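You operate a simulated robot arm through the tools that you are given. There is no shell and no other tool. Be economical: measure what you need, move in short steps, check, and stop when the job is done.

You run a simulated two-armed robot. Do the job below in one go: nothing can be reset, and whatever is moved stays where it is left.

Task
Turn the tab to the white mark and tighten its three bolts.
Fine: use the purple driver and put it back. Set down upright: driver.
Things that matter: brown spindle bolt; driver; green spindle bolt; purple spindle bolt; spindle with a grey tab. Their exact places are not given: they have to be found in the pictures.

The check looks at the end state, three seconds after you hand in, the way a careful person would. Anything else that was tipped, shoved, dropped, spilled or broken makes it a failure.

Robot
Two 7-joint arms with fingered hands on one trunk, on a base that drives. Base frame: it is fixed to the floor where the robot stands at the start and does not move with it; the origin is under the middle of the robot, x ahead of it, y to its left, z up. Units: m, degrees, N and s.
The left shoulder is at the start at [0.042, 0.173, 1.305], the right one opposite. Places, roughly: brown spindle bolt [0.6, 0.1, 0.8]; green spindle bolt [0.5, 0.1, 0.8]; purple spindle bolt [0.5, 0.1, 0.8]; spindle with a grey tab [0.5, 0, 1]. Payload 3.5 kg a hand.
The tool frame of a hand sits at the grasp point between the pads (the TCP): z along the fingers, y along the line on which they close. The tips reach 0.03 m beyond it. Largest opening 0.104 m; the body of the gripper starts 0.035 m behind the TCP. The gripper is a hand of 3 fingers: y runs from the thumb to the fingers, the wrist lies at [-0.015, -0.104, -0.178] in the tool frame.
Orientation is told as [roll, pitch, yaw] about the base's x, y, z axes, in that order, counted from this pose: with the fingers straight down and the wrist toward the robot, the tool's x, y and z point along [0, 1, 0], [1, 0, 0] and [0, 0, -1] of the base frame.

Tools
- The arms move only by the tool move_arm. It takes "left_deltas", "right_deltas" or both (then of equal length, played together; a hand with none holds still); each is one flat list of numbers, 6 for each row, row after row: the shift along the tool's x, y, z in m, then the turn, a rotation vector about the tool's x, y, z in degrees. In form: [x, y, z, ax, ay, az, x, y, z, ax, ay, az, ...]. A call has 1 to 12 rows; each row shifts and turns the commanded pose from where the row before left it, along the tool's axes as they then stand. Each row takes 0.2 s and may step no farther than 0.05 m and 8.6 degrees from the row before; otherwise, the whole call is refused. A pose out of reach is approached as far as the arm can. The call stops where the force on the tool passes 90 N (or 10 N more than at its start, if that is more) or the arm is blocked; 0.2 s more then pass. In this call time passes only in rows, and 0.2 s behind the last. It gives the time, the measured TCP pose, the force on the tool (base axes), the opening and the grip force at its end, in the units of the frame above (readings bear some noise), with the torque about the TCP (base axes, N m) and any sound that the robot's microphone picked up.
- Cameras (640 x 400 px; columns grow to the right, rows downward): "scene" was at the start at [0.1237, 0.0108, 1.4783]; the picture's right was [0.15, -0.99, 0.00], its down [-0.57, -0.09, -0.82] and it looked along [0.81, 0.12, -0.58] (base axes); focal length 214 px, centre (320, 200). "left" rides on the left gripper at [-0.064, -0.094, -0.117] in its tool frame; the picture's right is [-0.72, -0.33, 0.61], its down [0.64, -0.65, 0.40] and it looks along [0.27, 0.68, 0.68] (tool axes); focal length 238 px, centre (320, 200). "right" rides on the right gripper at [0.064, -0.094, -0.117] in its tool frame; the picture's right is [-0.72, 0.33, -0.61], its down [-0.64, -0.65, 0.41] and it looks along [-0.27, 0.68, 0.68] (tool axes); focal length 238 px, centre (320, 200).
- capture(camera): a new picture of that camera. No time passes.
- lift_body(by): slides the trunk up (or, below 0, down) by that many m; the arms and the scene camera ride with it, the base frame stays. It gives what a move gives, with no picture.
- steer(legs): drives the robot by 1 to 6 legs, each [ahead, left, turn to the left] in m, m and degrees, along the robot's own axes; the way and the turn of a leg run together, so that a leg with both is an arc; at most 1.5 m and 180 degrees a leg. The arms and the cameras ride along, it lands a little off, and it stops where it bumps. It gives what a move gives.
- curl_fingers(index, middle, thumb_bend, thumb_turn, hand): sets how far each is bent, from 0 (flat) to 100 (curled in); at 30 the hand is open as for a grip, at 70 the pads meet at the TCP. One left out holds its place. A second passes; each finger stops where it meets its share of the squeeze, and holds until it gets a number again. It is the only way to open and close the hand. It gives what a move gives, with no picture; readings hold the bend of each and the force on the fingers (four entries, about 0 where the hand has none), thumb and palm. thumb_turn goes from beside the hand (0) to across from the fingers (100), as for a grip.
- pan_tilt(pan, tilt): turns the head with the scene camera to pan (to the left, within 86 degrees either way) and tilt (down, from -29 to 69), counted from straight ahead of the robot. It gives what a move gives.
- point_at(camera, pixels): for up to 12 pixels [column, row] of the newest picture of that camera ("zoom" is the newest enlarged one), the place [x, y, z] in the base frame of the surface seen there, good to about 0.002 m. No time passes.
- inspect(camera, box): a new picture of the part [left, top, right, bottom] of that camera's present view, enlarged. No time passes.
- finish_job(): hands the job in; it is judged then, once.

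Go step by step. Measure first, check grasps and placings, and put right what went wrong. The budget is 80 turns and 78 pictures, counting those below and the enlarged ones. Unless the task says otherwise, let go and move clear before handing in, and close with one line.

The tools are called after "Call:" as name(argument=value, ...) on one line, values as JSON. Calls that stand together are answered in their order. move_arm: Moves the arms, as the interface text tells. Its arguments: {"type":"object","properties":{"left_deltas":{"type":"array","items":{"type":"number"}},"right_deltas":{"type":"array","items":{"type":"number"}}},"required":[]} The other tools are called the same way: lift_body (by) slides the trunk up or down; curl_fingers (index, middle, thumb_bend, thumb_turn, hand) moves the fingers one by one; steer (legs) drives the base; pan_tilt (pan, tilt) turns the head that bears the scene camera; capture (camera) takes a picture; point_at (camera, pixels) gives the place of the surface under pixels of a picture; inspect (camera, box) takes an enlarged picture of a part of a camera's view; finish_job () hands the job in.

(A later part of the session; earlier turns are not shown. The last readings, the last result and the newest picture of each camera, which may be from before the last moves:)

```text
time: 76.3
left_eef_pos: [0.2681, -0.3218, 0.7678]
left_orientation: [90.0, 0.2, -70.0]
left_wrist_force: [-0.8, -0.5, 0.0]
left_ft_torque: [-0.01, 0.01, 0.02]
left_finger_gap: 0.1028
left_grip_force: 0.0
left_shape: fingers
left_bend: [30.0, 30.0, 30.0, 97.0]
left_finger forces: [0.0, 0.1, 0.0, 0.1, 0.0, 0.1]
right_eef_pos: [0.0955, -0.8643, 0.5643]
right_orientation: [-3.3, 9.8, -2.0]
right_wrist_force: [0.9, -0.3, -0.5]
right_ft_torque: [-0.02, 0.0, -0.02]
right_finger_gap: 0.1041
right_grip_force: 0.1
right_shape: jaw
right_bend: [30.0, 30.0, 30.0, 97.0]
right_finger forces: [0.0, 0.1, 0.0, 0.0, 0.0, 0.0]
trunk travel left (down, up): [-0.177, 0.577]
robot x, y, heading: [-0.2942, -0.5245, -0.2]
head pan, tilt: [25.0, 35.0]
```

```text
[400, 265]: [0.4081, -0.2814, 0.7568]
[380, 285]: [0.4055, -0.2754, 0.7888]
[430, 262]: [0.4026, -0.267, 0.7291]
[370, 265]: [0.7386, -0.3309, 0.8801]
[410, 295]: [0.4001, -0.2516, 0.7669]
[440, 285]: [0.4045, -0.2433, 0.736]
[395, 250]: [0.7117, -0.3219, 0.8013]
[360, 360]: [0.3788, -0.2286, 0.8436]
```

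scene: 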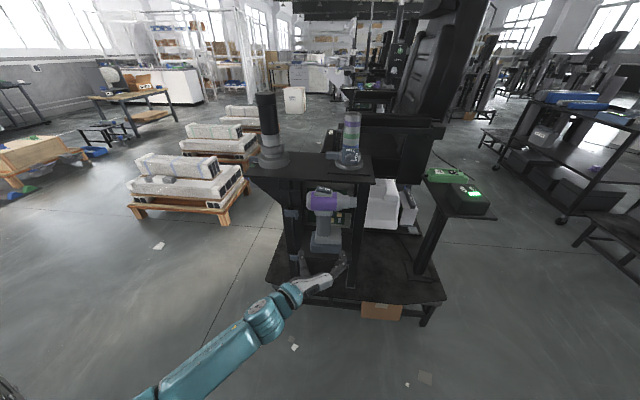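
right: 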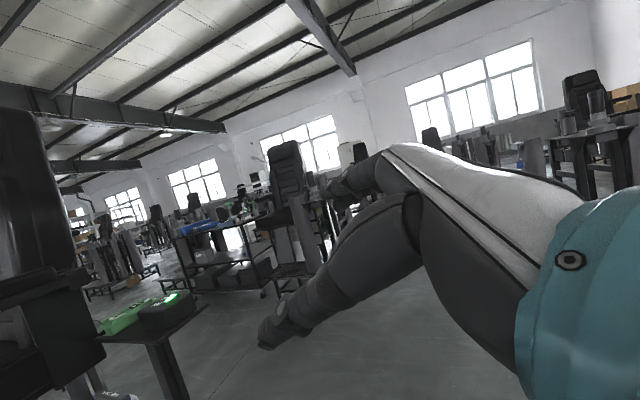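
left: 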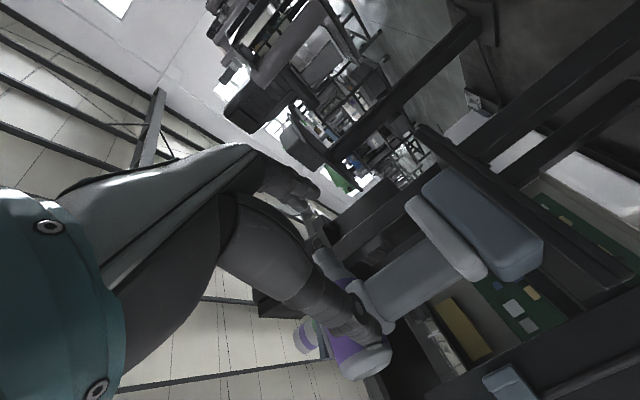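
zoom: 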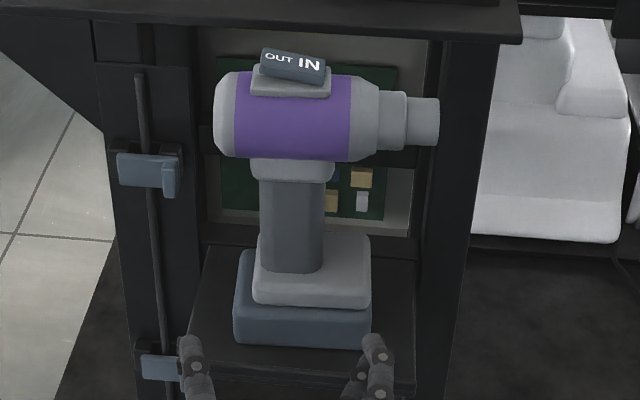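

There's no trigger, just a plain handle and a rocker tipped down on the IN side. The handle centre is about (0.420,-0.265), and the hand is in line, about 0.16 m short. I'll drive part of the way, then finish with the arm.

Call:
steer(legs=[[0.094, 0.036, 0]])

```text
time: 77.4
left_eef_pos: [0.3606, -0.2851, 0.7678]
left_orientation: [89.9, 0.3, -69.8]
left_wrist_force: [0.1, 0.1, 0.4]
left_ft_torque: [-0.01, -0.01, -0.03]
left_finger_gap: 0.1027
left_grip_force: 0.0
left_shape: fingers
left_bend: [30.0, 30.0, 30.0, 97.0]
left_finger forces: [0.0, 0.0, 0.0, 0.1, 0.0, 0.0]
right_eef_pos: [0.191, -0.829, 0.5639]
right_orientation: [-3.5, 9.9, -1.9]
right_wrist_force: [-0.7, -0.4, -0.6]
right_ft_torque: [-0.03, 0.02, -0.02]
right_finger_gap: 0.1036
right_grip_force: 0.1
right_shape: jaw
right_bend: [30.0, 30.0, 30.0, 97.0]
right_finger forces: [0.0, 0.0, 0.0, 0.1, 0.1, 0.0]
trunk travel left (down, up): [-0.177, 0.577]
robot x, y, heading: [-0.2011, -0.491, -0.4]
head pan, tilt: [25.0, 35.0]
```

Call:
move_arm(left_deltas=[0, 0.001, 0.021, 0, 0, 0, 0, 0.001, 0.021, 0, 0, 0, 0, 0, 0.02, 0, 0, 0])

Call:
inspect(camera="scene", box=[280, 180, 380, 280])

```text
time: 78.2
left_eef_pos: [0.4196, -0.2677, 0.7668]
left_orientation: [90.0, 0.2, -70.0]
left_wrist_force: [0.4, 0.3, 0.4]
left_ft_torque: [-0.01, 0.0, -0.05]
left_finger_gap: 0.1025
left_grip_force: 0.1
left_shape: fingers
left_bend: [30.0, 30.0, 30.0, 97.0]
left_finger forces: [0.1, 0.0, 0.0, 0.0, 0.0, 0.0]
right_eef_pos: [0.1894, -0.8286, 0.5628]
right_orientation: [-3.2, 9.9, -1.9]
right_wrist_force: [-0.7, 0.4, 0.0]
right_ft_torque: [0.01, 0.02, -0.02]
right_finger_gap: 0.1041
right_grip_force: 0.1
right_shape: jaw
right_bend: [30.0, 30.0, 30.0, 97.0]
right_finger forces: [0.0, 0.0, 0.0, 0.1, 0.0, 0.1]
trunk travel left (down, up): [-0.177, 0.577]
robot x, y, heading: [-0.2051, -0.4886, -0.6]
head pan, tilt: [25.0, 35.0]
```

```text
4.00 times, centred on (330, 230) of scene
```

zoom: 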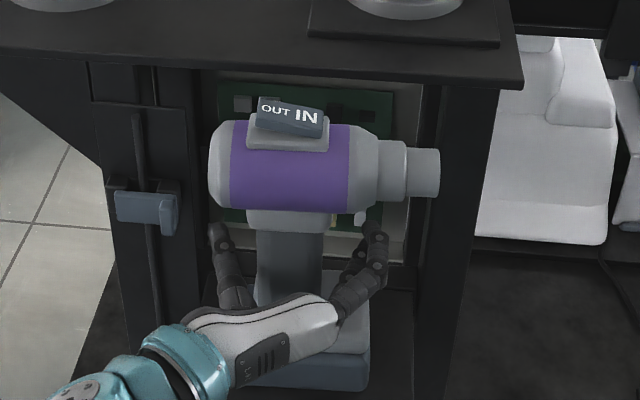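

The fingers straddle the handle well, so I'll close.

Call:
curl_fingers(hand="left", index=80, middle=80, thumb_bend=80)

Call:
lift_body(by=0.03)

Call:
inspect(camera="scene", box=[280, 180, 380, 280])

```text
time: 79.2
left_eef_pos: [0.4196, -0.2669, 0.7675]
left_orientation: [89.9, 0.3, -69.9]
left_wrist_force: [2.9, -0.8, 1.5]
left_ft_torque: [0.09, 0.0, -0.17]
left_finger_gap: 0.0447
left_grip_force: 17.8
left_shape: fingers
left_bend: [54.0, 57.0, 54.0, 97.0]
left_finger forces: [10.2, 7.9, 0.0, 0.0, 17.5, 0.0]
right_eef_pos: [0.1891, -0.8289, 0.5634]
right_orientation: [-3.3, 9.9, -2.0]
right_wrist_force: [0.2, -0.3, -0.5]
right_ft_torque: [-0.01, 0.03, 0.02]
right_finger_gap: 0.1041
right_grip_force: 0.0
right_shape: jaw
right_bend: [30.0, 30.0, 30.0, 97.0]
right_finger forces: [0.0, 0.0, 0.0, 0.0, 0.0, 0.1]
trunk travel left (down, up): [-0.177, 0.577]
robot x, y, heading: [-0.2054, -0.4863, -0.3]
head pan, tilt: [25.0, 35.0]
```

```text
time: 80.0
left_eef_pos: [0.4204, -0.2679, 0.7967]
left_orientation: [89.7, 0.3, -69.9]
left_wrist_force: [-0.6, -0.5, -8.4]
left_ft_torque: [0.05, 0.04, -0.01]
left_finger_gap: 0.0449
left_grip_force: 17.8
left_shape: fingers
left_bend: [54.0, 58.0, 55.0, 95.0]
left_finger forces: [9.8, 6.9, 0.0, 0.1, 17.8, 0.0]
right_eef_pos: [0.1899, -0.8288, 0.5932]
right_orientation: [-3.4, 10.0, -2.0]
right_wrist_force: [-0.8, -1.1, 0.0]
right_ft_torque: [0.0, 0.01, -0.02]
right_finger_gap: 0.1041
right_grip_force: 0.0
right_shape: jaw
right_bend: [30.0, 30.0, 30.0, 97.0]
right_finger forces: [0.1, 0.0, 0.0, 0.0, 0.0, 0.0]
trunk travel left (down, up): [-0.207, 0.547]
robot x, y, heading: [-0.2072, -0.4845, -0.3]
head pan, tilt: [25.0, 35.0]
```

```text
4.00 times, centred on (330, 230) of scene
```

zoom: 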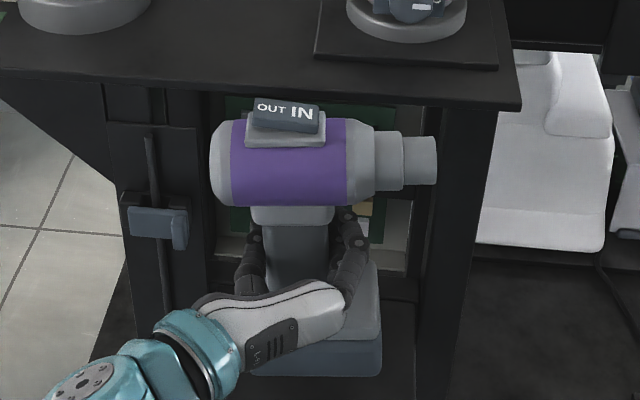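

The driver is lifted cleanly (8.4 N). Its shelf pose was TCP (0.4196,-0.267,0.7675). I'll back out, drive left to opposite the bolts while staying clear, and measure.

Call:
steer(legs=[[-0.25, 0, 0], [0, 0.6, 0]])

Call:
pan_tilt(pan=10, tilt=30)

Call:
capture(camera="scene")

```text
time: 84.8
left_eef_pos: [0.1705, 0.339, 0.796]
left_orientation: [89.9, 0.1, -69.8]
left_wrist_force: [0.2, 0.2, -7.5]
left_ft_torque: [0.06, 0.07, 0.0]
left_finger_gap: 0.0447
left_grip_force: 17.4
left_shape: fingers
left_bend: [54.0, 58.0, 55.0, 95.0]
left_finger forces: [9.9, 6.9, 0.1, 0.0, 17.8, 0.0]
right_eef_pos: [-0.0598, -0.2232, 0.5929]
right_orientation: [-3.4, 9.9, -2.0]
right_wrist_force: [-0.1, 0.2, 0.0]
right_ft_torque: [-0.01, -0.01, 0.0]
right_finger_gap: 0.104
right_grip_force: 0.0
right_shape: jaw
right_bend: [30.0, 30.0, 30.0, 97.0]
right_finger forces: [0.0, 0.0, 0.1, 0.0, 0.0, 0.0]
trunk travel left (down, up): [-0.207, 0.547]
robot x, y, heading: [-0.4559, 0.1186, -0.2]
head pan, tilt: [25.0, 35.0]
```

```text
time: 85.6
left_eef_pos: [0.1706, 0.3374, 0.7977]
left_orientation: [89.8, 0.3, -69.9]
left_wrist_force: [0.6, 0.3, -9.3]
left_ft_torque: [0.05, 0.04, 0.01]
left_finger_gap: 0.0447
left_grip_force: 17.5
left_shape: fingers
left_bend: [54.0, 58.0, 55.0, 95.0]
left_finger forces: [10.0, 6.9, 0.0, 0.0, 17.8, 0.0]
right_eef_pos: [-0.0606, -0.224, 0.593]
right_orientation: [-3.4, 9.9, -2.0]
right_wrist_force: [-0.3, -0.6, -0.6]
right_ft_torque: [0.0, 0.03, -0.02]
right_finger_gap: 0.104
right_grip_force: 0.1
right_shape: jaw
right_bend: [30.0, 30.0, 30.0, 97.0]
right_finger forces: [0.1, 0.0, 0.0, 0.1, 0.0, 0.0]
trunk travel left (down, up): [-0.207, 0.547]
robot x, y, heading: [-0.4538, 0.118, -0.5]
head pan, tilt: [10.0, 30.0]
```

```text
29 pictures are left
```

scene: 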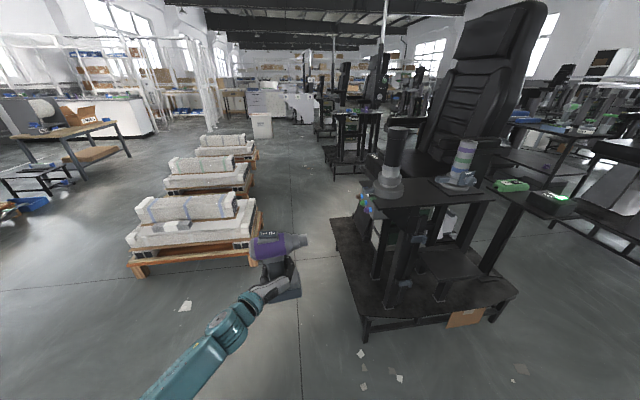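

I have a clear view of both. I'll zoom on the bolts (around 365,205) and the driver (around 280,250) to measure.

Call:
inspect(camera="scene", box=[350, 185, 390, 225])

Call:
point_at(camera="zoom", pixels=[[135, 150], [150, 160], [160, 200], [180, 215], [220, 260], [240, 280], [200, 180], [260, 300]])

Call:
inspect(camera="scene", box=[245, 225, 315, 305])

Call:
point_at(camera="zoom", pixels=[[300, 60], [420, 80], [480, 70], [540, 60], [540, 90], [540, 75], [200, 100], [300, 100]])

```text
10.00 times, centred on (370, 205) of scene
```

zoom: 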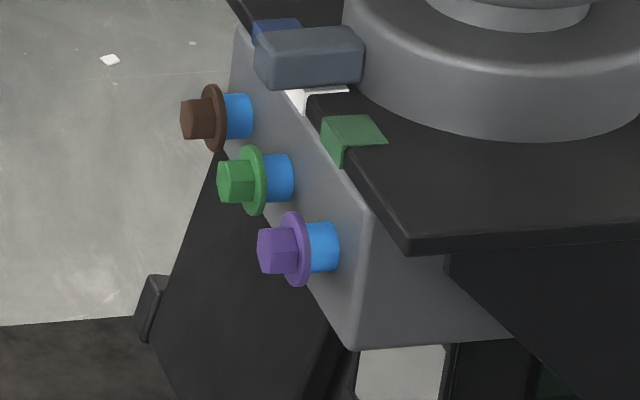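

```text
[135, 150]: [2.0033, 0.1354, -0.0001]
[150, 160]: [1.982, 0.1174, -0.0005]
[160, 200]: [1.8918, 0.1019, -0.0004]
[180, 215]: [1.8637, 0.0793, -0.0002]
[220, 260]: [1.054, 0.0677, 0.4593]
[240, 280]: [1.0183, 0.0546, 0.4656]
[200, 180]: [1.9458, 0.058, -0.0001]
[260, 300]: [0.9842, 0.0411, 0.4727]
```

```text
5.00 times, centred on (280, 265) of scene
```

zoom: 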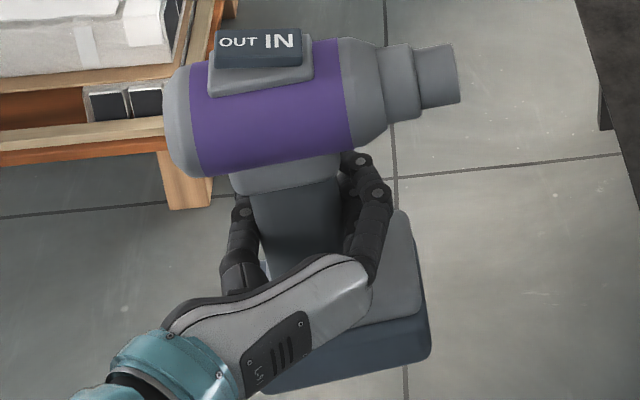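

```text
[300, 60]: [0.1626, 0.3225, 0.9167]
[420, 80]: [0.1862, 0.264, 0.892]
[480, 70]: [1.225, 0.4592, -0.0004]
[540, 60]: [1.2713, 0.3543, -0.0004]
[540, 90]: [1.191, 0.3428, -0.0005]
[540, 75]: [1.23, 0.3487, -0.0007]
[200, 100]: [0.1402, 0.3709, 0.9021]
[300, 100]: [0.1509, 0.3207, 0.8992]
```

Call:
point_at(camera="zoom", pixels=[[440, 50], [440, 62], [440, 75], [440, 88], [442, 102], [455, 72], [340, 60], [340, 90], [340, 120], [200, 100], [200, 130], [200, 160]])

Call:
inspect(camera="scene", box=[355, 190, 387, 222])

Call:
point_at(camera="zoom", pixels=[[170, 122], [230, 122], [215, 204], [280, 204], [265, 290], [330, 290], [180, 104], [228, 186], [278, 270], [180, 140], [228, 222], [278, 312]])

```text
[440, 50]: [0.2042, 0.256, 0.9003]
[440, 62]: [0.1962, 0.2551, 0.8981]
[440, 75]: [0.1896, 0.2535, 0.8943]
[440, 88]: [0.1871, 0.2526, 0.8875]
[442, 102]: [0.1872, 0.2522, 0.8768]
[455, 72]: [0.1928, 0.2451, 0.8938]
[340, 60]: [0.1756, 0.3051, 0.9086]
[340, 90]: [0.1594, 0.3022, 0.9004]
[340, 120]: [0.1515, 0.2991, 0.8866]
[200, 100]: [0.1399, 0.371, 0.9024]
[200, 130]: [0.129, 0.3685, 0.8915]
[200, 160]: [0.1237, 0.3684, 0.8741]
```

```text
12.50 times, centred on (371, 206) of scene
```

zoom: 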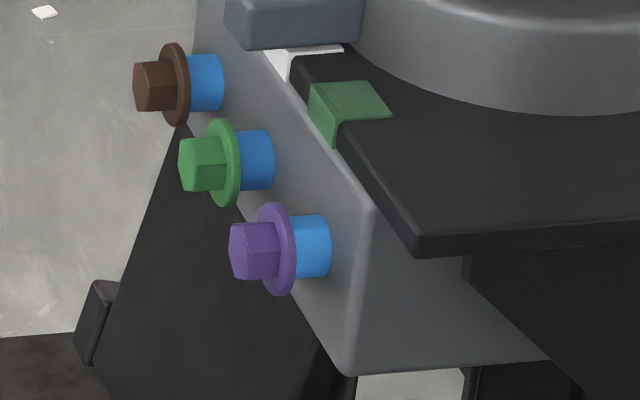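

```text
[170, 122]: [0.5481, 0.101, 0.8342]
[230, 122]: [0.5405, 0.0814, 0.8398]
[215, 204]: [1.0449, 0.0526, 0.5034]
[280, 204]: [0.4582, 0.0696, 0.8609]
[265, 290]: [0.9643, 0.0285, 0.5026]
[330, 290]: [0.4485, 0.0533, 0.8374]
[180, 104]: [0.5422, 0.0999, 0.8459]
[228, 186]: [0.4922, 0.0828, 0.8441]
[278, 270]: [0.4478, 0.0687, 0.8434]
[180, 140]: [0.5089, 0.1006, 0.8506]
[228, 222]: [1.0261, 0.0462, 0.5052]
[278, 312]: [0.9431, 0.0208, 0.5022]
```

Call:
point_at(camera="zoom", pixels=[[138, 85], [165, 85], [205, 84], [184, 162], [212, 162], [256, 160], [235, 250], [265, 250], [312, 247], [175, 48], [224, 124], [276, 208]])

Call:
point_at(camera="zoom", pixels=[[205, 58], [205, 107], [256, 133], [256, 187], [312, 217], [312, 275], [176, 120], [228, 200], [281, 290], [160, 65], [205, 140], [255, 225]])

```text
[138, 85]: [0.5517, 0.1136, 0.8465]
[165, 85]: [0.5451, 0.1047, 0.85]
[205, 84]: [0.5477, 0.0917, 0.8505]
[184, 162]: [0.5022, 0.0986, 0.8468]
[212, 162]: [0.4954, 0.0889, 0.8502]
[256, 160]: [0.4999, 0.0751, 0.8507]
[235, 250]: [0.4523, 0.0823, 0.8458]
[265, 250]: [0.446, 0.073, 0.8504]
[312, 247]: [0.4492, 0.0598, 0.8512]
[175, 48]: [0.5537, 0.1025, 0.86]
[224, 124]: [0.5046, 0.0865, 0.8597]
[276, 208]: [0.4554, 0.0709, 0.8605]
```

```text
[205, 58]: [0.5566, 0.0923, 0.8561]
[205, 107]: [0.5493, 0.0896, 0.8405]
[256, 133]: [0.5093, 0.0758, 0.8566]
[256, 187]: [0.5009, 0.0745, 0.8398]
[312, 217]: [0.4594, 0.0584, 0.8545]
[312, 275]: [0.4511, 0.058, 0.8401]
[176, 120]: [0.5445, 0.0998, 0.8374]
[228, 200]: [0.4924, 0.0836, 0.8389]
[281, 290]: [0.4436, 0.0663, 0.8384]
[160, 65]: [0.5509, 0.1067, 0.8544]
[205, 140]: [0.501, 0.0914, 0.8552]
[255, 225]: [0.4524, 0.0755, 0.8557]
```

Bolts: axis z≈0.848, outward normal at about 108.2°, lateral spacing about 0.051, head ends about 0.03 out of the plate, with the blue shaft showing 14 mm to go. Nose axis: 0.0848 above and 0.0043 beyond the TCP, tip about 0.097 ahead. I'll align the yaw and drive to a 3 cm standoff from the purple bolt.

Call:
steer(legs=[[0.22, -0.11, 0]])

Call:
lift_body(by=-0.034)

Call:
move_arm(left_deltas=[0, 0, 0, -1.8, 0, 0])

```text
time: 87.4
left_eef_pos: [0.3859, 0.2287, 0.7973]
left_orientation: [89.9, 0.3, -69.9]
left_wrist_force: [1.1, -0.5, -8.6]
left_ft_torque: [0.06, 0.08, 0.0]
left_finger_gap: 0.0447
left_grip_force: 17.0
left_shape: fingers
left_bend: [54.0, 58.0, 55.0, 95.0]
left_finger forces: [10.0, 7.0, 0.1, 0.1, 17.8, 0.0]
right_eef_pos: [0.157, -0.3335, 0.5923]
right_orientation: [-3.4, 10.0, -2.0]
right_wrist_force: [0.0, -0.2, 0.3]
right_ft_torque: [-0.03, 0.0, -0.03]
right_finger_gap: 0.1038
right_grip_force: 0.2
right_shape: jaw
right_bend: [30.0, 30.0, 30.0, 97.0]
right_finger forces: [0.1, 0.1, 0.0, 0.1, 0.0, 0.1]
trunk travel left (down, up): [-0.207, 0.547]
robot x, y, heading: [-0.2398, 0.0071, -0.1]
head pan, tilt: [10.0, 30.0]
```

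```text
time: 88.1
left_eef_pos: [0.3857, 0.2295, 0.7619]
left_orientation: [89.8, 0.3, -69.8]
left_wrist_force: [0.6, -0.3, -7.6]
left_ft_torque: [0.03, 0.02, -0.01]
left_finger_gap: 0.0448
left_grip_force: 17.1
left_shape: fingers
left_bend: [54.0, 58.0, 55.0, 95.0]
left_finger forces: [10.0, 6.9, 0.1, 0.1, 17.8, 0.0]
right_eef_pos: [0.1566, -0.3328, 0.5595]
right_orientation: [-3.4, 10.0, -1.8]
right_wrist_force: [-0.5, 0.2, -0.1]
right_ft_torque: [0.02, -0.01, 0.05]
right_finger_gap: 0.1039
right_grip_force: 0.1
right_shape: jaw
right_bend: [30.0, 30.0, 30.0, 97.0]
right_finger forces: [0.0, 0.1, 0.0, 0.1, 0.1, 0.0]
trunk travel left (down, up): [-0.173, 0.581]
robot x, y, heading: [-0.2347, 0.0082, -0.2]
head pan, tilt: [10.0, 30.0]
```

```text
time: 88.5
left_eef_pos: [0.386, 0.2288, 0.7633]
left_orientation: [89.8, 0.2, -71.7]
left_wrist_force: [0.5, -0.9, -8.9]
left_ft_torque: [0.06, 0.05, 0.01]
left_finger_gap: 0.0446
left_grip_force: 17.6
left_shape: fingers
left_bend: [54.0, 58.0, 55.0, 95.0]
left_finger forces: [10.0, 6.8, 0.0, 0.2, 17.7, 0.0]
right_eef_pos: [0.1561, -0.3333, 0.5581]
right_orientation: [-3.3, 9.9, -2.0]
right_wrist_force: [0.3, 0.2, -0.4]
right_ft_torque: [-0.01, -0.01, 0.01]
right_finger_gap: 0.1041
right_grip_force: 0.0
right_shape: jaw
right_bend: [30.0, 30.0, 30.0, 97.0]
right_finger forces: [0.0, 0.1, 0.0, 0.0, 0.0, 0.0]
trunk travel left (down, up): [-0.173, 0.581]
robot x, y, heading: [-0.2346, 0.0065, -0.3]
head pan, tilt: [10.0, 30.0]
```

TCP is at s=0.438, t=0.097. I'll shift 12 mm along tool z and 28 mm along tool y, then check alignment visually.

Call:
move_arm(left_deltas=[0, 0, 0.012, 0, 0, 0, 0, 0.028, 0, 0, 0, 0])

Call:
pan_tilt(pan=15, tilt=35)

Call:
capture(camera="scene")

```text
time: 89.1
left_eef_pos: [0.4059, 0.2051, 0.7619]
left_orientation: [89.8, 0.3, -71.6]
left_wrist_force: [1.0, -0.8, -8.1]
left_ft_torque: [0.09, 0.09, 0.02]
left_finger_gap: 0.0449
left_grip_force: 17.5
left_shape: fingers
left_bend: [55.0, 58.0, 55.0, 95.0]
left_finger forces: [10.1, 6.8, 0.1, 0.1, 18.0, 0.1]
right_eef_pos: [0.1569, -0.333, 0.5584]
right_orientation: [-3.3, 10.0, -1.9]
right_wrist_force: [0.7, 0.1, 0.7]
right_ft_torque: [0.02, 0.01, -0.01]
right_finger_gap: 0.1042
right_grip_force: 0.0
right_shape: jaw
right_bend: [30.0, 30.0, 30.0, 97.0]
right_finger forces: [0.1, 0.1, 0.0, 0.1, 0.1, 0.0]
trunk travel left (down, up): [-0.173, 0.581]
robot x, y, heading: [-0.2391, 0.0068, -0.0]
head pan, tilt: [10.0, 30.0]
```

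```text
time: 89.8
left_eef_pos: [0.405, 0.206, 0.7633]
left_orientation: [89.8, 0.2, -71.7]
left_wrist_force: [-0.7, -0.1, -9.1]
left_ft_torque: [0.04, 0.11, 0.0]
left_finger_gap: 0.0449
left_grip_force: 17.6
left_shape: fingers
left_bend: [55.0, 58.0, 55.0, 95.0]
left_finger forces: [10.2, 6.7, 0.0, 0.0, 18.1, 0.1]
right_eef_pos: [0.1581, -0.3328, 0.5597]
right_orientation: [-3.3, 10.0, -1.9]
right_wrist_force: [-0.5, -0.3, 0.1]
right_ft_torque: [0.03, -0.03, -0.01]
right_finger_gap: 0.1042
right_grip_force: 0.0
right_shape: jaw
right_bend: [30.0, 30.0, 30.0, 97.0]
right_finger forces: [0.0, 0.0, 0.0, 0.0, 0.0, 0.1]
trunk travel left (down, up): [-0.173, 0.581]
robot x, y, heading: [-0.2377, 0.0103, -0.3]
head pan, tilt: [15.0, 35.0]
```

```text
25 pictures are left
```

scene: 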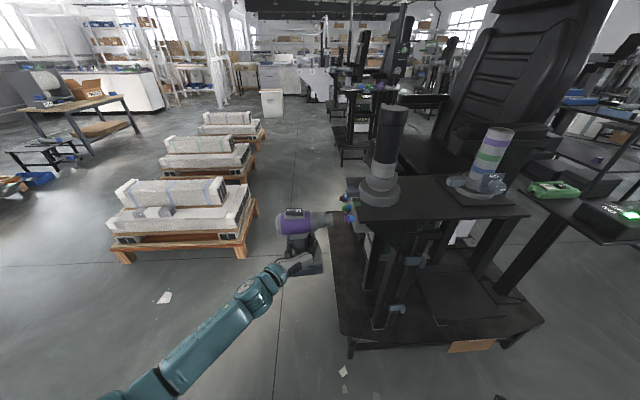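

Call:
inspect(camera="scene", box=[310, 175, 370, 240])

```text
6.15 times, centred on (340, 208) of scene
```

zoom: 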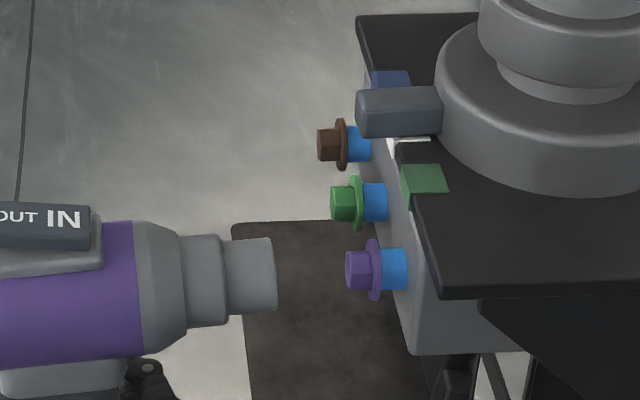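

Call:
point_at(camera="zoom", pixels=[[250, 242], [250, 250], [250, 260], [250, 275], [250, 290], [250, 305], [272, 260], [272, 275], [350, 268], [395, 253], [395, 268], [395, 284]])

Call:
point_at(camera="zoom", pixels=[[375, 245], [375, 292], [357, 255], [357, 285], [363, 248], [230, 246], [245, 240]])

```text
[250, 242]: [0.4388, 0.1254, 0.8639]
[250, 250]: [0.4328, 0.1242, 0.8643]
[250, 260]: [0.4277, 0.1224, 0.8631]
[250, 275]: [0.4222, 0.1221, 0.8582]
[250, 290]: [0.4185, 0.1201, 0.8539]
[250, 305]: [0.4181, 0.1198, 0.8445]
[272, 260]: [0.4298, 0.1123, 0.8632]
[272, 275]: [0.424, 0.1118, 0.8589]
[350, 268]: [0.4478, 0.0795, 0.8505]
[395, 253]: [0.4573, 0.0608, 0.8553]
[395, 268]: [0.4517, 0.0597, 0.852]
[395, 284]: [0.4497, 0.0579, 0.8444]
```

```text
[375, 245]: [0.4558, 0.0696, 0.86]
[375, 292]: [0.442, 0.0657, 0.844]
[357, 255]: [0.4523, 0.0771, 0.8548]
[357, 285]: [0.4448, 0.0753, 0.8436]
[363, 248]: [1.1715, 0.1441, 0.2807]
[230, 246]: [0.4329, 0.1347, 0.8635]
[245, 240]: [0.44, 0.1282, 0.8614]
```

The nose axis is within 1 mm of the purple bolt axis, with a gap of about 34 mm. I'll advance 30 mm, then creep.

Call:
move_arm(left_deltas=[0, 0.015, 0.001, 0, 0, 0, 0, 0.015, 0, 0, 0, 0])

Call:
move_arm(left_deltas=[0, 0.004, 0, 0, 0, 0, 0, 0.004, 0, 0, 0, 0])

```text
time: 90.4
left_eef_pos: [0.4159, 0.1769, 0.7618]
left_orientation: [89.7, 0.4, -71.6]
left_wrist_force: [0.5, -0.6, -8.0]
left_ft_torque: [0.06, 0.04, 0.06]
left_finger_gap: 0.0448
left_grip_force: 17.0
left_shape: fingers
left_bend: [55.0, 58.0, 55.0, 95.0]
left_finger forces: [10.3, 6.5, 0.1, 0.1, 17.8, 0.1]
right_eef_pos: [0.1563, -0.3331, 0.5584]
right_orientation: [-3.3, 10.0, -1.9]
right_wrist_force: [-0.2, 0.2, -0.1]
right_ft_torque: [-0.03, 0.0, 0.0]
right_finger_gap: 0.1042
right_grip_force: 0.1
right_shape: jaw
right_bend: [30.0, 30.0, 30.0, 97.0]
right_finger forces: [0.0, 0.1, 0.0, 0.1, 0.0, 0.1]
trunk travel left (down, up): [-0.173, 0.581]
robot x, y, heading: [-0.2391, 0.0084, -0.4]
head pan, tilt: [15.0, 35.0]
```

```text
time: 91.0
left_eef_pos: [0.4196, 0.1708, 0.7621]
left_orientation: [89.9, 0.4, -71.7]
left_wrist_force: [-0.1, 0.4, -10.6]
left_ft_torque: [0.04, 0.07, 0.04]
left_finger_gap: 0.0447
left_grip_force: 17.1
left_shape: fingers
left_bend: [55.0, 58.0, 55.0, 95.0]
left_finger forces: [10.2, 6.6, 0.0, 0.0, 17.8, 0.0]
right_eef_pos: [0.1556, -0.3328, 0.5591]
right_orientation: [-3.3, 9.9, -1.9]
right_wrist_force: [-0.6, -0.4, 0.1]
right_ft_torque: [0.02, -0.01, -0.01]
right_finger_gap: 0.104
right_grip_force: 0.0
right_shape: jaw
right_bend: [30.0, 30.0, 30.0, 97.0]
right_finger forces: [0.0, 0.0, 0.0, 0.0, 0.0, 0.1]
trunk travel left (down, up): [-0.173, 0.581]
robot x, y, heading: [-0.2387, 0.0068, -0.2]
head pan, tilt: [15.0, 35.0]
```

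Call:
move_arm(left_deltas=[0, 0.003, 0, 0, 0, 0, 0, 0.003, 0, 0, 0, 0])

Call:
move_arm(left_deltas=[0, 0.003, 0, 0, 0, 0, 0, 0, 0, 0, 0, 0, 0, 0, 0, 0, 0, 0])

Call:
inspect(camera="scene", box=[310, 175, 370, 240])

```text
time: 91.6
left_eef_pos: [0.4204, 0.165, 0.7623]
left_orientation: [89.7, 0.4, -71.6]
left_wrist_force: [-0.6, 1.9, -10.1]
left_ft_torque: [0.01, 0.1, -0.04]
left_finger_gap: 0.0448
left_grip_force: 17.3
left_shape: fingers
left_bend: [55.0, 58.0, 55.0, 95.0]
left_finger forces: [9.6, 6.1, 0.1, 0.0, 18.8, 0.1]
right_eef_pos: [0.1562, -0.3326, 0.5581]
right_orientation: [-3.3, 9.9, -1.9]
right_wrist_force: [-0.3, 0.3, 0.6]
right_ft_torque: [-0.02, -0.01, 0.01]
right_finger_gap: 0.1041
right_grip_force: 0.1
right_shape: jaw
right_bend: [30.0, 30.0, 30.0, 97.0]
right_finger forces: [0.1, 0.1, 0.0, 0.1, 0.0, 0.0]
trunk travel left (down, up): [-0.173, 0.581]
robot x, y, heading: [-0.2385, 0.0103, -0.2]
head pan, tilt: [15.0, 35.0]
```

```text
time: 92.4
left_eef_pos: [0.4219, 0.161, 0.7619]
left_orientation: [89.8, 0.2, -71.6]
left_wrist_force: [-1.0, 3.0, -11.7]
left_ft_torque: [0.06, 0.21, 0.03]
left_finger_gap: 0.0447
left_grip_force: 17.5
left_shape: fingers
left_bend: [55.0, 58.0, 55.0, 94.0]
left_finger forces: [8.9, 6.7, 0.0, 0.0, 19.1, 0.1]
right_eef_pos: [0.1573, -0.3343, 0.5599]
right_orientation: [-3.3, 10.0, -1.9]
right_wrist_force: [0.3, 1.2, 0.7]
right_ft_torque: [-0.01, -0.04, 0.01]
right_finger_gap: 0.104
right_grip_force: 0.0
right_shape: jaw
right_bend: [30.0, 30.0, 30.0, 97.0]
right_finger forces: [0.0, 0.0, 0.0, 0.0, 0.0, 0.0]
trunk travel left (down, up): [-0.173, 0.581]
robot x, y, heading: [-0.2353, 0.0106, -0.2]
head pan, tilt: [15.0, 35.0]
```

```text
6.15 times, centred on (340, 208) of scene
```

zoom: 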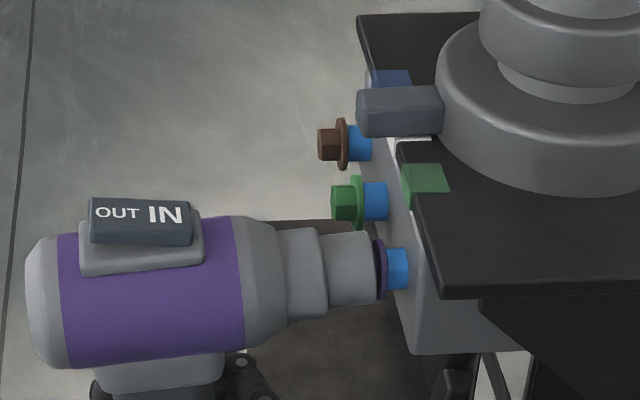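

The socket sits over the purple head up to its flange (3 N). I'll press a bit harder to see if the driver starts.

Call:
move_arm(left_deltas=[0, 0.003, 0, 0, 0, 0, 0, 0.002, 0, 0, 0, 0, 0, 0, 0, 0, 0, 0, 0, 0, 0, 0, 0, 0])

Call:
move_arm(left_deltas=[0, 0.003, 0, 0, 0, 0, 0, 0.002, 0, 0, 0, 0, 0, 0, 0, 0, 0, 0, 0, 0, 0, 0, 0, 0, 0, 0, 0, 0, 0, 0])

Call:
inspect(camera="scene", box=[310, 175, 370, 240])

```text
time: 93.4
left_eef_pos: [0.4239, 0.1565, 0.7619]
left_orientation: [89.7, 0.2, -71.7]
left_wrist_force: [-0.6, 2.4, -11.7]
left_ft_torque: [0.04, 0.2, 0.06]
left_finger_gap: 0.0447
left_grip_force: 17.8
left_shape: fingers
left_bend: [55.0, 59.0, 55.0, 94.0]
left_finger forces: [8.7, 7.0, 0.1, 0.1, 19.2, 0.0]
right_eef_pos: [0.1552, -0.3327, 0.5592]
right_orientation: [-3.3, 10.0, -1.8]
right_wrist_force: [0.4, -0.3, 0.2]
right_ft_torque: [0.02, 0.0, 0.01]
right_finger_gap: 0.1035
right_grip_force: 0.0
right_shape: jaw
right_bend: [30.0, 30.0, 30.0, 97.0]
right_finger forces: [0.1, 0.0, 0.1, 0.0, 0.1, 0.0]
trunk travel left (down, up): [-0.173, 0.581]
robot x, y, heading: [-0.2375, 0.0109, -0.3]
head pan, tilt: [15.0, 35.0]
```

```text
time: 94.6
left_eef_pos: [0.4261, 0.1525, 0.7614]
left_orientation: [89.8, 0.2, -71.6]
left_wrist_force: [0.5, 2.9, -10.6]
left_ft_torque: [-0.01, 0.21, 0.07]
left_finger_gap: 0.0448
left_grip_force: 17.8
left_shape: fingers
left_bend: [55.0, 59.0, 55.0, 94.0]
left_finger forces: [8.9, 7.1, 0.0, 0.1, 18.6, 0.1]
right_eef_pos: [0.1573, -0.333, 0.5586]
right_orientation: [-3.3, 10.0, -2.0]
right_wrist_force: [-0.4, -0.5, -0.2]
right_ft_torque: [-0.02, 0.01, -0.02]
right_finger_gap: 0.1041
right_grip_force: 0.1
right_shape: jaw
right_bend: [30.0, 30.0, 30.0, 97.0]
right_finger forces: [0.1, 0.0, 0.0, 0.0, 0.0, 0.0]
trunk travel left (down, up): [-0.173, 0.581]
robot x, y, heading: [-0.2363, 0.0085, -0.4]
head pan, tilt: [15.0, 35.0]
```

```text
6.15 times, centred on (340, 208) of scene
```

zoom: 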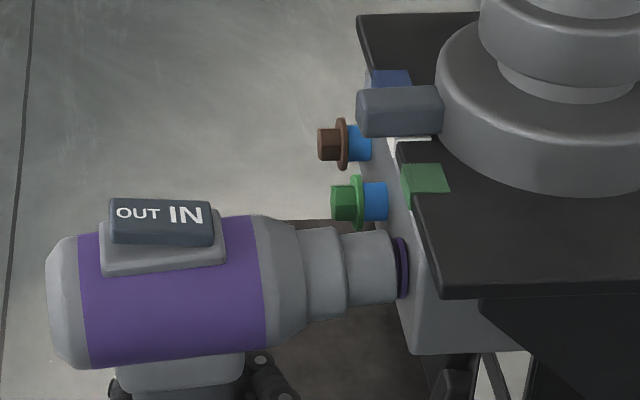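

The bolt is driving in: the blue is hidden and the flange is almost at the plate. I'll keep following until the force rises.

Call:
move_arm(left_deltas=[0, 0.002, 0, 0, 0, 0, 0, 0.002, 0, 0, 0, 0, 0, 0, 0, 0, 0, 0, 0, 0, 0, 0, 0, 0])

Call:
move_arm(left_deltas=[0, 0.002, 0, 0, 0, 0, 0, 0, 0, 0, 0, 0, 0, 0, 0, 0, 0, 0, 0, 0, 0, 0, 0, 0])

```text
time: 95.6
left_eef_pos: [0.4254, 0.1488, 0.7601]
left_orientation: [89.8, 0.3, -71.7]
left_wrist_force: [-1.3, 6.2, -13.5]
left_ft_torque: [-0.07, 0.2, 0.08]
left_finger_gap: 0.0448
left_grip_force: 17.3
left_shape: fingers
left_bend: [55.0, 59.0, 55.0, 93.0]
left_finger forces: [8.1, 5.9, 0.0, 0.0, 20.9, 0.0]
right_eef_pos: [0.1564, -0.3322, 0.5592]
right_orientation: [-3.3, 10.0, -1.9]
right_wrist_force: [-0.1, -0.3, 0.6]
right_ft_torque: [-0.03, 0.02, 0.02]
right_finger_gap: 0.1041
right_grip_force: 0.2
right_shape: jaw
right_bend: [30.0, 30.0, 30.0, 97.0]
right_finger forces: [0.0, 0.0, 0.0, 0.0, 0.1, 0.0]
trunk travel left (down, up): [-0.173, 0.581]
robot x, y, heading: [-0.239, 0.0116, 0.1]
head pan, tilt: [15.0, 35.0]
```

```text
time: 96.6
left_eef_pos: [0.4272, 0.1473, 0.762]
left_orientation: [89.6, 0.3, -71.6]
left_wrist_force: [-3.1, 8.8, -16.2]
left_ft_torque: [-0.06, 0.17, 0.02]
left_finger_gap: 0.0449
left_grip_force: 17.3
left_shape: fingers
left_bend: [56.0, 60.0, 55.0, 93.0]
left_finger forces: [7.3, 5.2, 0.0, 0.0, 23.4, 0.0]
right_eef_pos: [0.1553, -0.3332, 0.5598]
right_orientation: [-3.4, 9.9, -1.9]
right_wrist_force: [0.2, 0.5, -0.2]
right_ft_torque: [-0.01, 0.03, 0.01]
right_finger_gap: 0.1037
right_grip_force: 0.0
right_shape: jaw
right_bend: [30.0, 30.0, 30.0, 97.0]
right_finger forces: [0.1, 0.0, 0.0, 0.0, 0.0, 0.0]
trunk travel left (down, up): [-0.173, 0.581]
robot x, y, heading: [-0.2377, 0.0095, -0.1]
head pan, tilt: [15.0, 35.0]
```

Force rose to about 9 N with no more travel, so it's seated. I'll retract straight back and check.

Call:
move_arm(left_deltas=[0, -0.01, 0, 0, 0, 0, 0, -0.025, 0, 0, 0, 0, 0, -0.025, 0, 0, 0, 0])

Call:
inspect(camera="scene", box=[310, 175, 370, 240])

```text
time: 97.4
left_eef_pos: [0.4088, 0.2031, 0.7629]
left_orientation: [89.8, 0.1, -71.8]
left_wrist_force: [0.1, 0.3, -8.8]
left_ft_torque: [0.03, 0.04, -0.01]
left_finger_gap: 0.0447
left_grip_force: 16.2
left_shape: fingers
left_bend: [55.0, 59.0, 56.0, 95.0]
left_finger forces: [9.9, 5.2, 0.0, 0.0, 16.8, 0.0]
right_eef_pos: [0.1564, -0.3334, 0.5595]
right_orientation: [-3.4, 10.1, -1.9]
right_wrist_force: [0.1, -0.7, 0.5]
right_ft_torque: [0.0, -0.01, 0.0]
right_finger_gap: 0.1042
right_grip_force: 0.0
right_shape: jaw
right_bend: [30.0, 30.0, 30.0, 97.0]
right_finger forces: [0.1, 0.0, 0.1, 0.0, 0.0, 0.1]
trunk travel left (down, up): [-0.173, 0.581]
robot x, y, heading: [-0.237, 0.0069, -0.7]
head pan, tilt: [15.0, 35.0]
```

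```text
6.15 times, centred on (340, 208) of scene
```

zoom: 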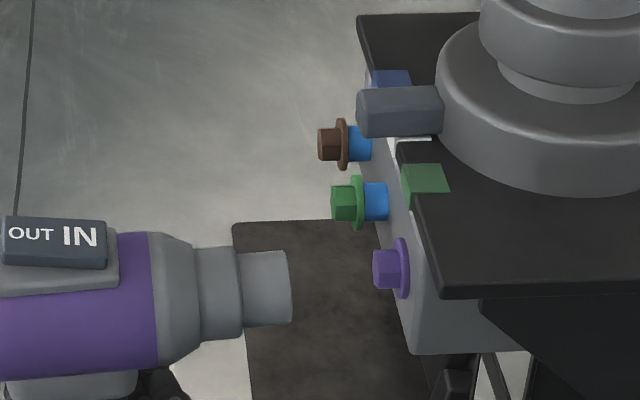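

The purple bolt is fully in (no blue). The nose now looks slightly drooped in the grip, so I'll measure it.

Call:
point_at(camera="zoom", pixels=[[265, 255], [265, 265], [265, 280], [265, 295], [265, 310], [287, 275], [100, 245], [140, 245], [345, 192], [375, 188], [375, 203], [375, 216]])

Call:
inspect(camera="scene", box=[260, 190, 350, 290])

```text
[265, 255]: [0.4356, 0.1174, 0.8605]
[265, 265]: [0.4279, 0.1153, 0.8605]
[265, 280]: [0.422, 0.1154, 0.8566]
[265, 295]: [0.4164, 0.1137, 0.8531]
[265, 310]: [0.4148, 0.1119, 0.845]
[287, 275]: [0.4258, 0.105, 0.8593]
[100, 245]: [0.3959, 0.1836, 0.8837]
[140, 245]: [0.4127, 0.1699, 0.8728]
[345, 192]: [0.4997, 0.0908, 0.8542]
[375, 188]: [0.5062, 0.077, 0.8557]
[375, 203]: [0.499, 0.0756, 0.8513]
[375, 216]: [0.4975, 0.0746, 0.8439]
```

```text
4.00 times, centred on (305, 240) of scene
```

zoom: 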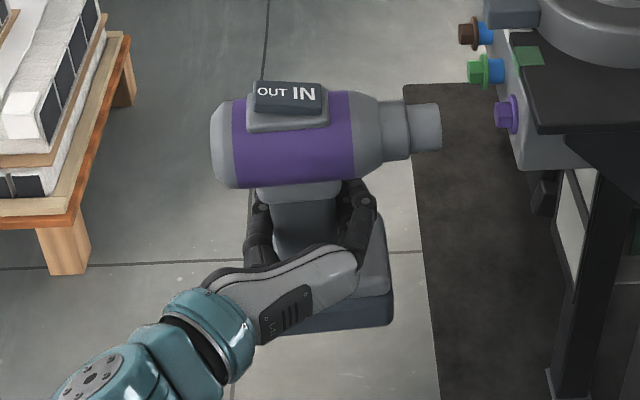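

Call:
point_at(camera="zoom", pixels=[[240, 110], [240, 130], [240, 150], [240, 170], [350, 105], [350, 125], [350, 145], [350, 165], [425, 110], [425, 120], [425, 135], [425, 147]])

```text
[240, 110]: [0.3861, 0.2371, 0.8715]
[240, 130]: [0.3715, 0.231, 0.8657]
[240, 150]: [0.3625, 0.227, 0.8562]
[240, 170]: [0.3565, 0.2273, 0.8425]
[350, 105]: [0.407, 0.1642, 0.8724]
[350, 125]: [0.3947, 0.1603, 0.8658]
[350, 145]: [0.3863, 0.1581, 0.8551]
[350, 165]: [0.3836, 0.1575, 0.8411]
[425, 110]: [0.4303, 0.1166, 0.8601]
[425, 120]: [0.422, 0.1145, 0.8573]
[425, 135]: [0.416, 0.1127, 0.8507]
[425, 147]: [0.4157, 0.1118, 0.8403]
```

The driver is still level and at about -71.5°, but it slid 9 mm toward the palm and 4 mm down in the grip. I'll correct for that and shift 58 mm to the green bolt, raising 4.5 mm.

Call:
move_arm(left_deltas=[0.0015, 0, 0.02, 0, 0, 0, 0.0015, 0, 0.02, 0, 0, 0, 0.0015, 0, 0.0178, 0, 0, 0])

Call:
inspect(camera="scene", box=[310, 175, 370, 240])

```text
time: 98.2
left_eef_pos: [0.4638, 0.2225, 0.7676]
left_orientation: [89.7, 0.2, -71.7]
left_wrist_force: [-0.3, -0.9, -8.2]
left_ft_torque: [0.03, 0.06, -0.02]
left_finger_gap: 0.0446
left_grip_force: 15.8
left_shape: fingers
left_bend: [55.0, 59.0, 56.0, 95.0]
left_finger forces: [10.0, 5.5, 0.1, 0.0, 16.7, 0.0]
right_eef_pos: [0.1564, -0.3341, 0.5586]
right_orientation: [-3.4, 10.1, -1.9]
right_wrist_force: [0.0, -0.1, 0.1]
right_ft_torque: [-0.02, -0.02, 0.01]
right_finger_gap: 0.1039
right_grip_force: 0.0
right_shape: jaw
right_bend: [30.0, 30.0, 30.0, 97.0]
right_finger forces: [0.0, 0.0, 0.0, 0.1, 0.0, 0.0]
trunk travel left (down, up): [-0.173, 0.581]
robot x, y, heading: [-0.2364, 0.0063, -0.4]
head pan, tilt: [15.0, 35.0]
```

```text
6.15 times, centred on (340, 208) of scene
```

zoom: 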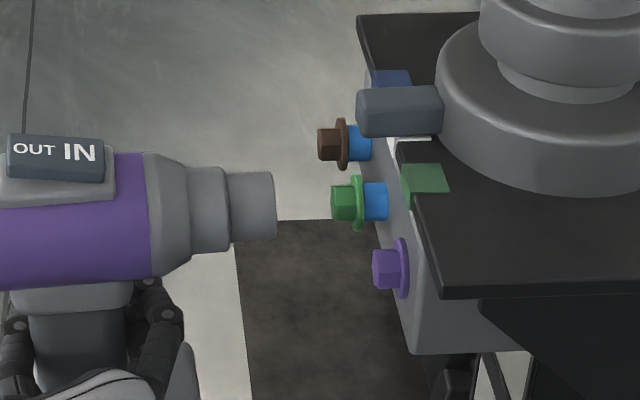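

Call:
point_at(camera="zoom", pixels=[[250, 178], [250, 188], [250, 200], [250, 212], [250, 224], [270, 195], [376, 188], [376, 202], [376, 215]])

```text
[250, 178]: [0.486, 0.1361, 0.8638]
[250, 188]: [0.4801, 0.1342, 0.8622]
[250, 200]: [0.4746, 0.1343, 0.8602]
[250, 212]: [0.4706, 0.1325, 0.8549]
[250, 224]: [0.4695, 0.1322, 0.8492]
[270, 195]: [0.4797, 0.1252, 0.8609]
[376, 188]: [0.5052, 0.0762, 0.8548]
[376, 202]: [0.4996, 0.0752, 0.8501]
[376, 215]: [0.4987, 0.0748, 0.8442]
```

Alignment is within 1 mm. I'll advance and drive the green bolt the same way (about 60 mm total, slow at the end).

Call:
move_arm(left_deltas=[0, 0.015, 0, 0, 0, 0, 0, 0.012, 0, 0, 0, 0, 0, 0.004, 0, 0, 0, 0, 0, 0.004, 0, 0, 0, 0, 0, 0.003, 0, 0, 0, 0, 0, 0.003, 0, 0, 0, 0, 0, 0.003, 0, 0, 0, 0, 0, 0, 0, 0, 0, 0])

Call:
move_arm(left_deltas=[0, 0.002, 0, 0, 0, 0, 0, 0.001, 0, 0, 0, 0, 0, 0.002, 0, 0, 0, 0, 0, 0.001, 0, 0, 0, 0, 0, 0.002, 0, 0, 0, 0, 0, 0.001, 0, 0, 0, 0, 0, 0, 0, 0, 0, 0])

Call:
move_arm(left_deltas=[0, 0.002, 0, 0, 0, 0, 0, 0.001, 0, 0, 0, 0, 0, 0.001, 0, 0, 0, 0, 0, 0.001, 0, 0, 0, 0, 0, 0, 0, 0, 0, 0, 0, 0, 0, 0, 0, 0])

Call:
inspect(camera="scene", box=[310, 175, 370, 240])

```text
time: 100.0
left_eef_pos: [0.478, 0.1815, 0.7647]
left_orientation: [89.7, 0.2, -71.7]
left_wrist_force: [-1.0, 2.7, -11.4]
left_ft_torque: [-0.02, 0.1, -0.02]
left_finger_gap: 0.0447
left_grip_force: 16.1
left_shape: fingers
left_bend: [55.0, 59.0, 56.0, 94.0]
left_finger forces: [8.7, 5.5, 0.0, 0.0, 18.3, 0.0]
right_eef_pos: [0.1554, -0.3339, 0.5587]
right_orientation: [-3.2, 10.0, -1.9]
right_wrist_force: [-0.2, -1.4, 0.0]
right_ft_torque: [0.03, -0.04, -0.01]
right_finger_gap: 0.1042
right_grip_force: 0.1
right_shape: jaw
right_bend: [30.0, 30.0, 30.0, 97.0]
right_finger forces: [0.0, 0.1, 0.0, 0.1, 0.1, 0.0]
trunk travel left (down, up): [-0.173, 0.581]
robot x, y, heading: [-0.2347, 0.0074, -0.2]
head pan, tilt: [15.0, 35.0]
```

```text
time: 101.6
left_eef_pos: [0.4789, 0.1727, 0.7671]
left_orientation: [89.7, 0.2, -71.7]
left_wrist_force: [0.0, 6.5, -14.5]
left_ft_torque: [0.0, 0.25, 0.07]
left_finger_gap: 0.0447
left_grip_force: 17.2
left_shape: fingers
left_bend: [55.0, 60.0, 56.0, 93.0]
left_finger forces: [7.9, 6.0, 0.1, 0.0, 20.5, 0.0]
right_eef_pos: [0.1561, -0.3337, 0.5583]
right_orientation: [-3.4, 10.0, -1.9]
right_wrist_force: [0.2, -0.2, 0.3]
right_ft_torque: [0.0, -0.02, 0.01]
right_finger_gap: 0.1042
right_grip_force: 0.0
right_shape: jaw
right_bend: [30.0, 30.0, 30.0, 97.0]
right_finger forces: [0.0, 0.0, 0.0, 0.0, 0.1, 0.0]
trunk travel left (down, up): [-0.173, 0.581]
robot x, y, heading: [-0.2368, 0.0086, -0.3]
head pan, tilt: [15.0, 35.0]
```

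```text
time: 103.0
left_eef_pos: [0.4829, 0.1682, 0.7658]
left_orientation: [89.7, 0.3, -71.6]
left_wrist_force: [-2.4, 8.7, -14.0]
left_ft_torque: [-0.1, 0.19, -0.03]
left_finger_gap: 0.0449
left_grip_force: 17.5
left_shape: fingers
left_bend: [55.0, 60.0, 56.0, 93.0]
left_finger forces: [7.5, 4.8, 0.1, 0.0, 22.6, 0.1]
right_eef_pos: [0.1557, -0.3321, 0.5594]
right_orientation: [-3.4, 10.1, -1.9]
right_wrist_force: [-0.1, 0.5, 0.6]
right_ft_torque: [0.0, -0.01, 0.03]
right_finger_gap: 0.104
right_grip_force: 0.1
right_shape: jaw
right_bend: [30.0, 30.0, 30.0, 97.0]
right_finger forces: [0.0, 0.1, 0.2, 0.0, 0.1, 0.0]
trunk travel left (down, up): [-0.173, 0.581]
robot x, y, heading: [-0.2386, 0.0096, -0.1]
head pan, tilt: [15.0, 35.0]
```

```text
6.15 times, centred on (340, 208) of scene
```

zoom: 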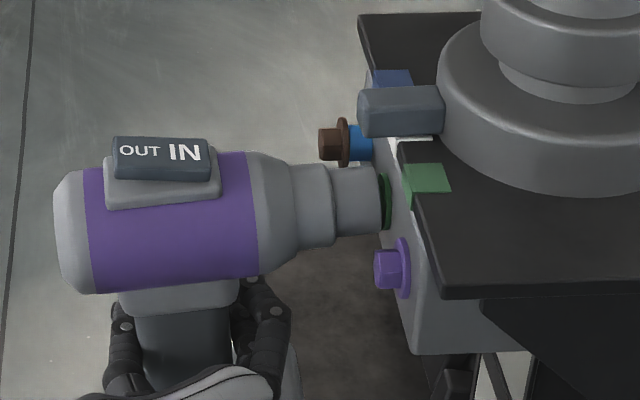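

It's nearly or fully seated. I'll press 2.5 mm more with dwell, then retract and look.

Call:
move_arm(left_deltas=[0, 0.0015, 0, 0, 0, 0, 0, 0.001, 0, 0, 0, 0, 0, 0, 0, 0, 0, 0, 0, 0, 0, 0, 0, 0, 0, 0, 0, 0, 0, 0])

Call:
move_arm(left_deltas=[0, -0.01, 0, 0, 0, 0, 0, -0.025, 0, 0, 0, 0, 0, -0.025, 0, 0, 0, 0])

Call:
inspect(camera="scene", box=[310, 175, 370, 240])

```text
time: 104.2
left_eef_pos: [0.4823, 0.1646, 0.7638]
left_orientation: [89.5, 0.4, -71.4]
left_wrist_force: [-2.1, 11.4, -16.6]
left_ft_torque: [-0.09, 0.18, 0.06]
left_finger_gap: 0.0452
left_grip_force: 17.7
left_shape: fingers
left_bend: [56.0, 61.0, 56.0, 92.0]
left_finger forces: [7.0, 4.9, 0.1, 0.0, 24.3, 0.1]
right_eef_pos: [0.1564, -0.3335, 0.5592]
right_orientation: [-3.4, 10.0, -1.8]
right_wrist_force: [-0.7, 0.1, 1.4]
right_ft_torque: [-0.02, 0.02, 0.04]
right_finger_gap: 0.1038
right_grip_force: 0.0
right_shape: jaw
right_bend: [30.0, 30.0, 30.0, 97.0]
right_finger forces: [0.0, 0.0, 0.0, 0.0, 0.0, 0.0]
trunk travel left (down, up): [-0.173, 0.581]
robot x, y, heading: [-0.2381, 0.0092, -0.5]
head pan, tilt: [15.0, 35.0]
```

```text
time: 105.0
left_eef_pos: [0.4632, 0.2207, 0.7665]
left_orientation: [90.0, 0.2, -71.8]
left_wrist_force: [0.1, -0.1, -8.9]
left_ft_torque: [-0.04, 0.04, 0.0]
left_finger_gap: 0.0444
left_grip_force: 16.0
left_shape: fingers
left_bend: [55.0, 59.0, 56.0, 95.0]
left_finger forces: [10.2, 4.7, 0.0, 0.0, 16.2, 0.1]
right_eef_pos: [0.1562, -0.3331, 0.559]
right_orientation: [-3.2, 10.0, -1.8]
right_wrist_force: [0.6, 0.5, 0.6]
right_ft_torque: [0.03, -0.03, 0.0]
right_finger_gap: 0.1038
right_grip_force: 0.1
right_shape: jaw
right_bend: [30.0, 30.0, 30.0, 97.0]
right_finger forces: [0.0, 0.0, 0.0, 0.1, 0.1, 0.0]
trunk travel left (down, up): [-0.173, 0.581]
robot x, y, heading: [-0.2398, 0.0075, -0.4]
head pan, tilt: [15.0, 35.0]
```

```text
6.15 times, centred on (340, 208) of scene
```

zoom: 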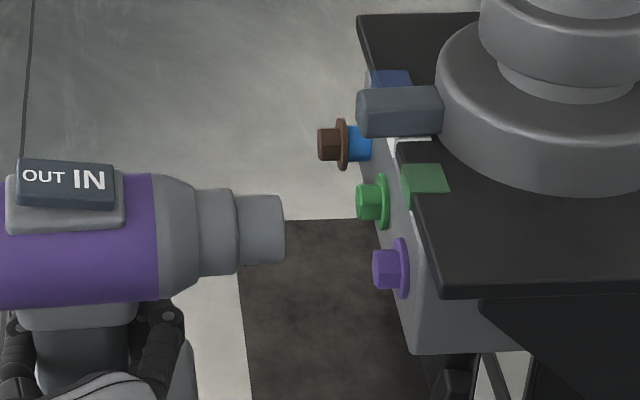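

Green is fully in. I'll measure the nose and the brown bolt for the last one.

Call:
point_at(camera="zoom", pixels=[[260, 201], [260, 212], [260, 225], [260, 238], [260, 250], [280, 220], [358, 130], [358, 144], [358, 156], [130, 180], [130, 240], [322, 142]])

```text
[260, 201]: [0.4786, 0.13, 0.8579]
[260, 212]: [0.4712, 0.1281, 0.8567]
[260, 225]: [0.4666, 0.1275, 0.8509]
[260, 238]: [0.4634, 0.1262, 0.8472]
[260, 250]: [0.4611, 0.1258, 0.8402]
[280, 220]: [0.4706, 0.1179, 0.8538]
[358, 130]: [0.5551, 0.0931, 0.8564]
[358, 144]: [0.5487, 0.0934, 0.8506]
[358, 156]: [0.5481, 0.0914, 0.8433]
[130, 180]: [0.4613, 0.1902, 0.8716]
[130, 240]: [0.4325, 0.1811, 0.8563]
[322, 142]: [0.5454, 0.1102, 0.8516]
```

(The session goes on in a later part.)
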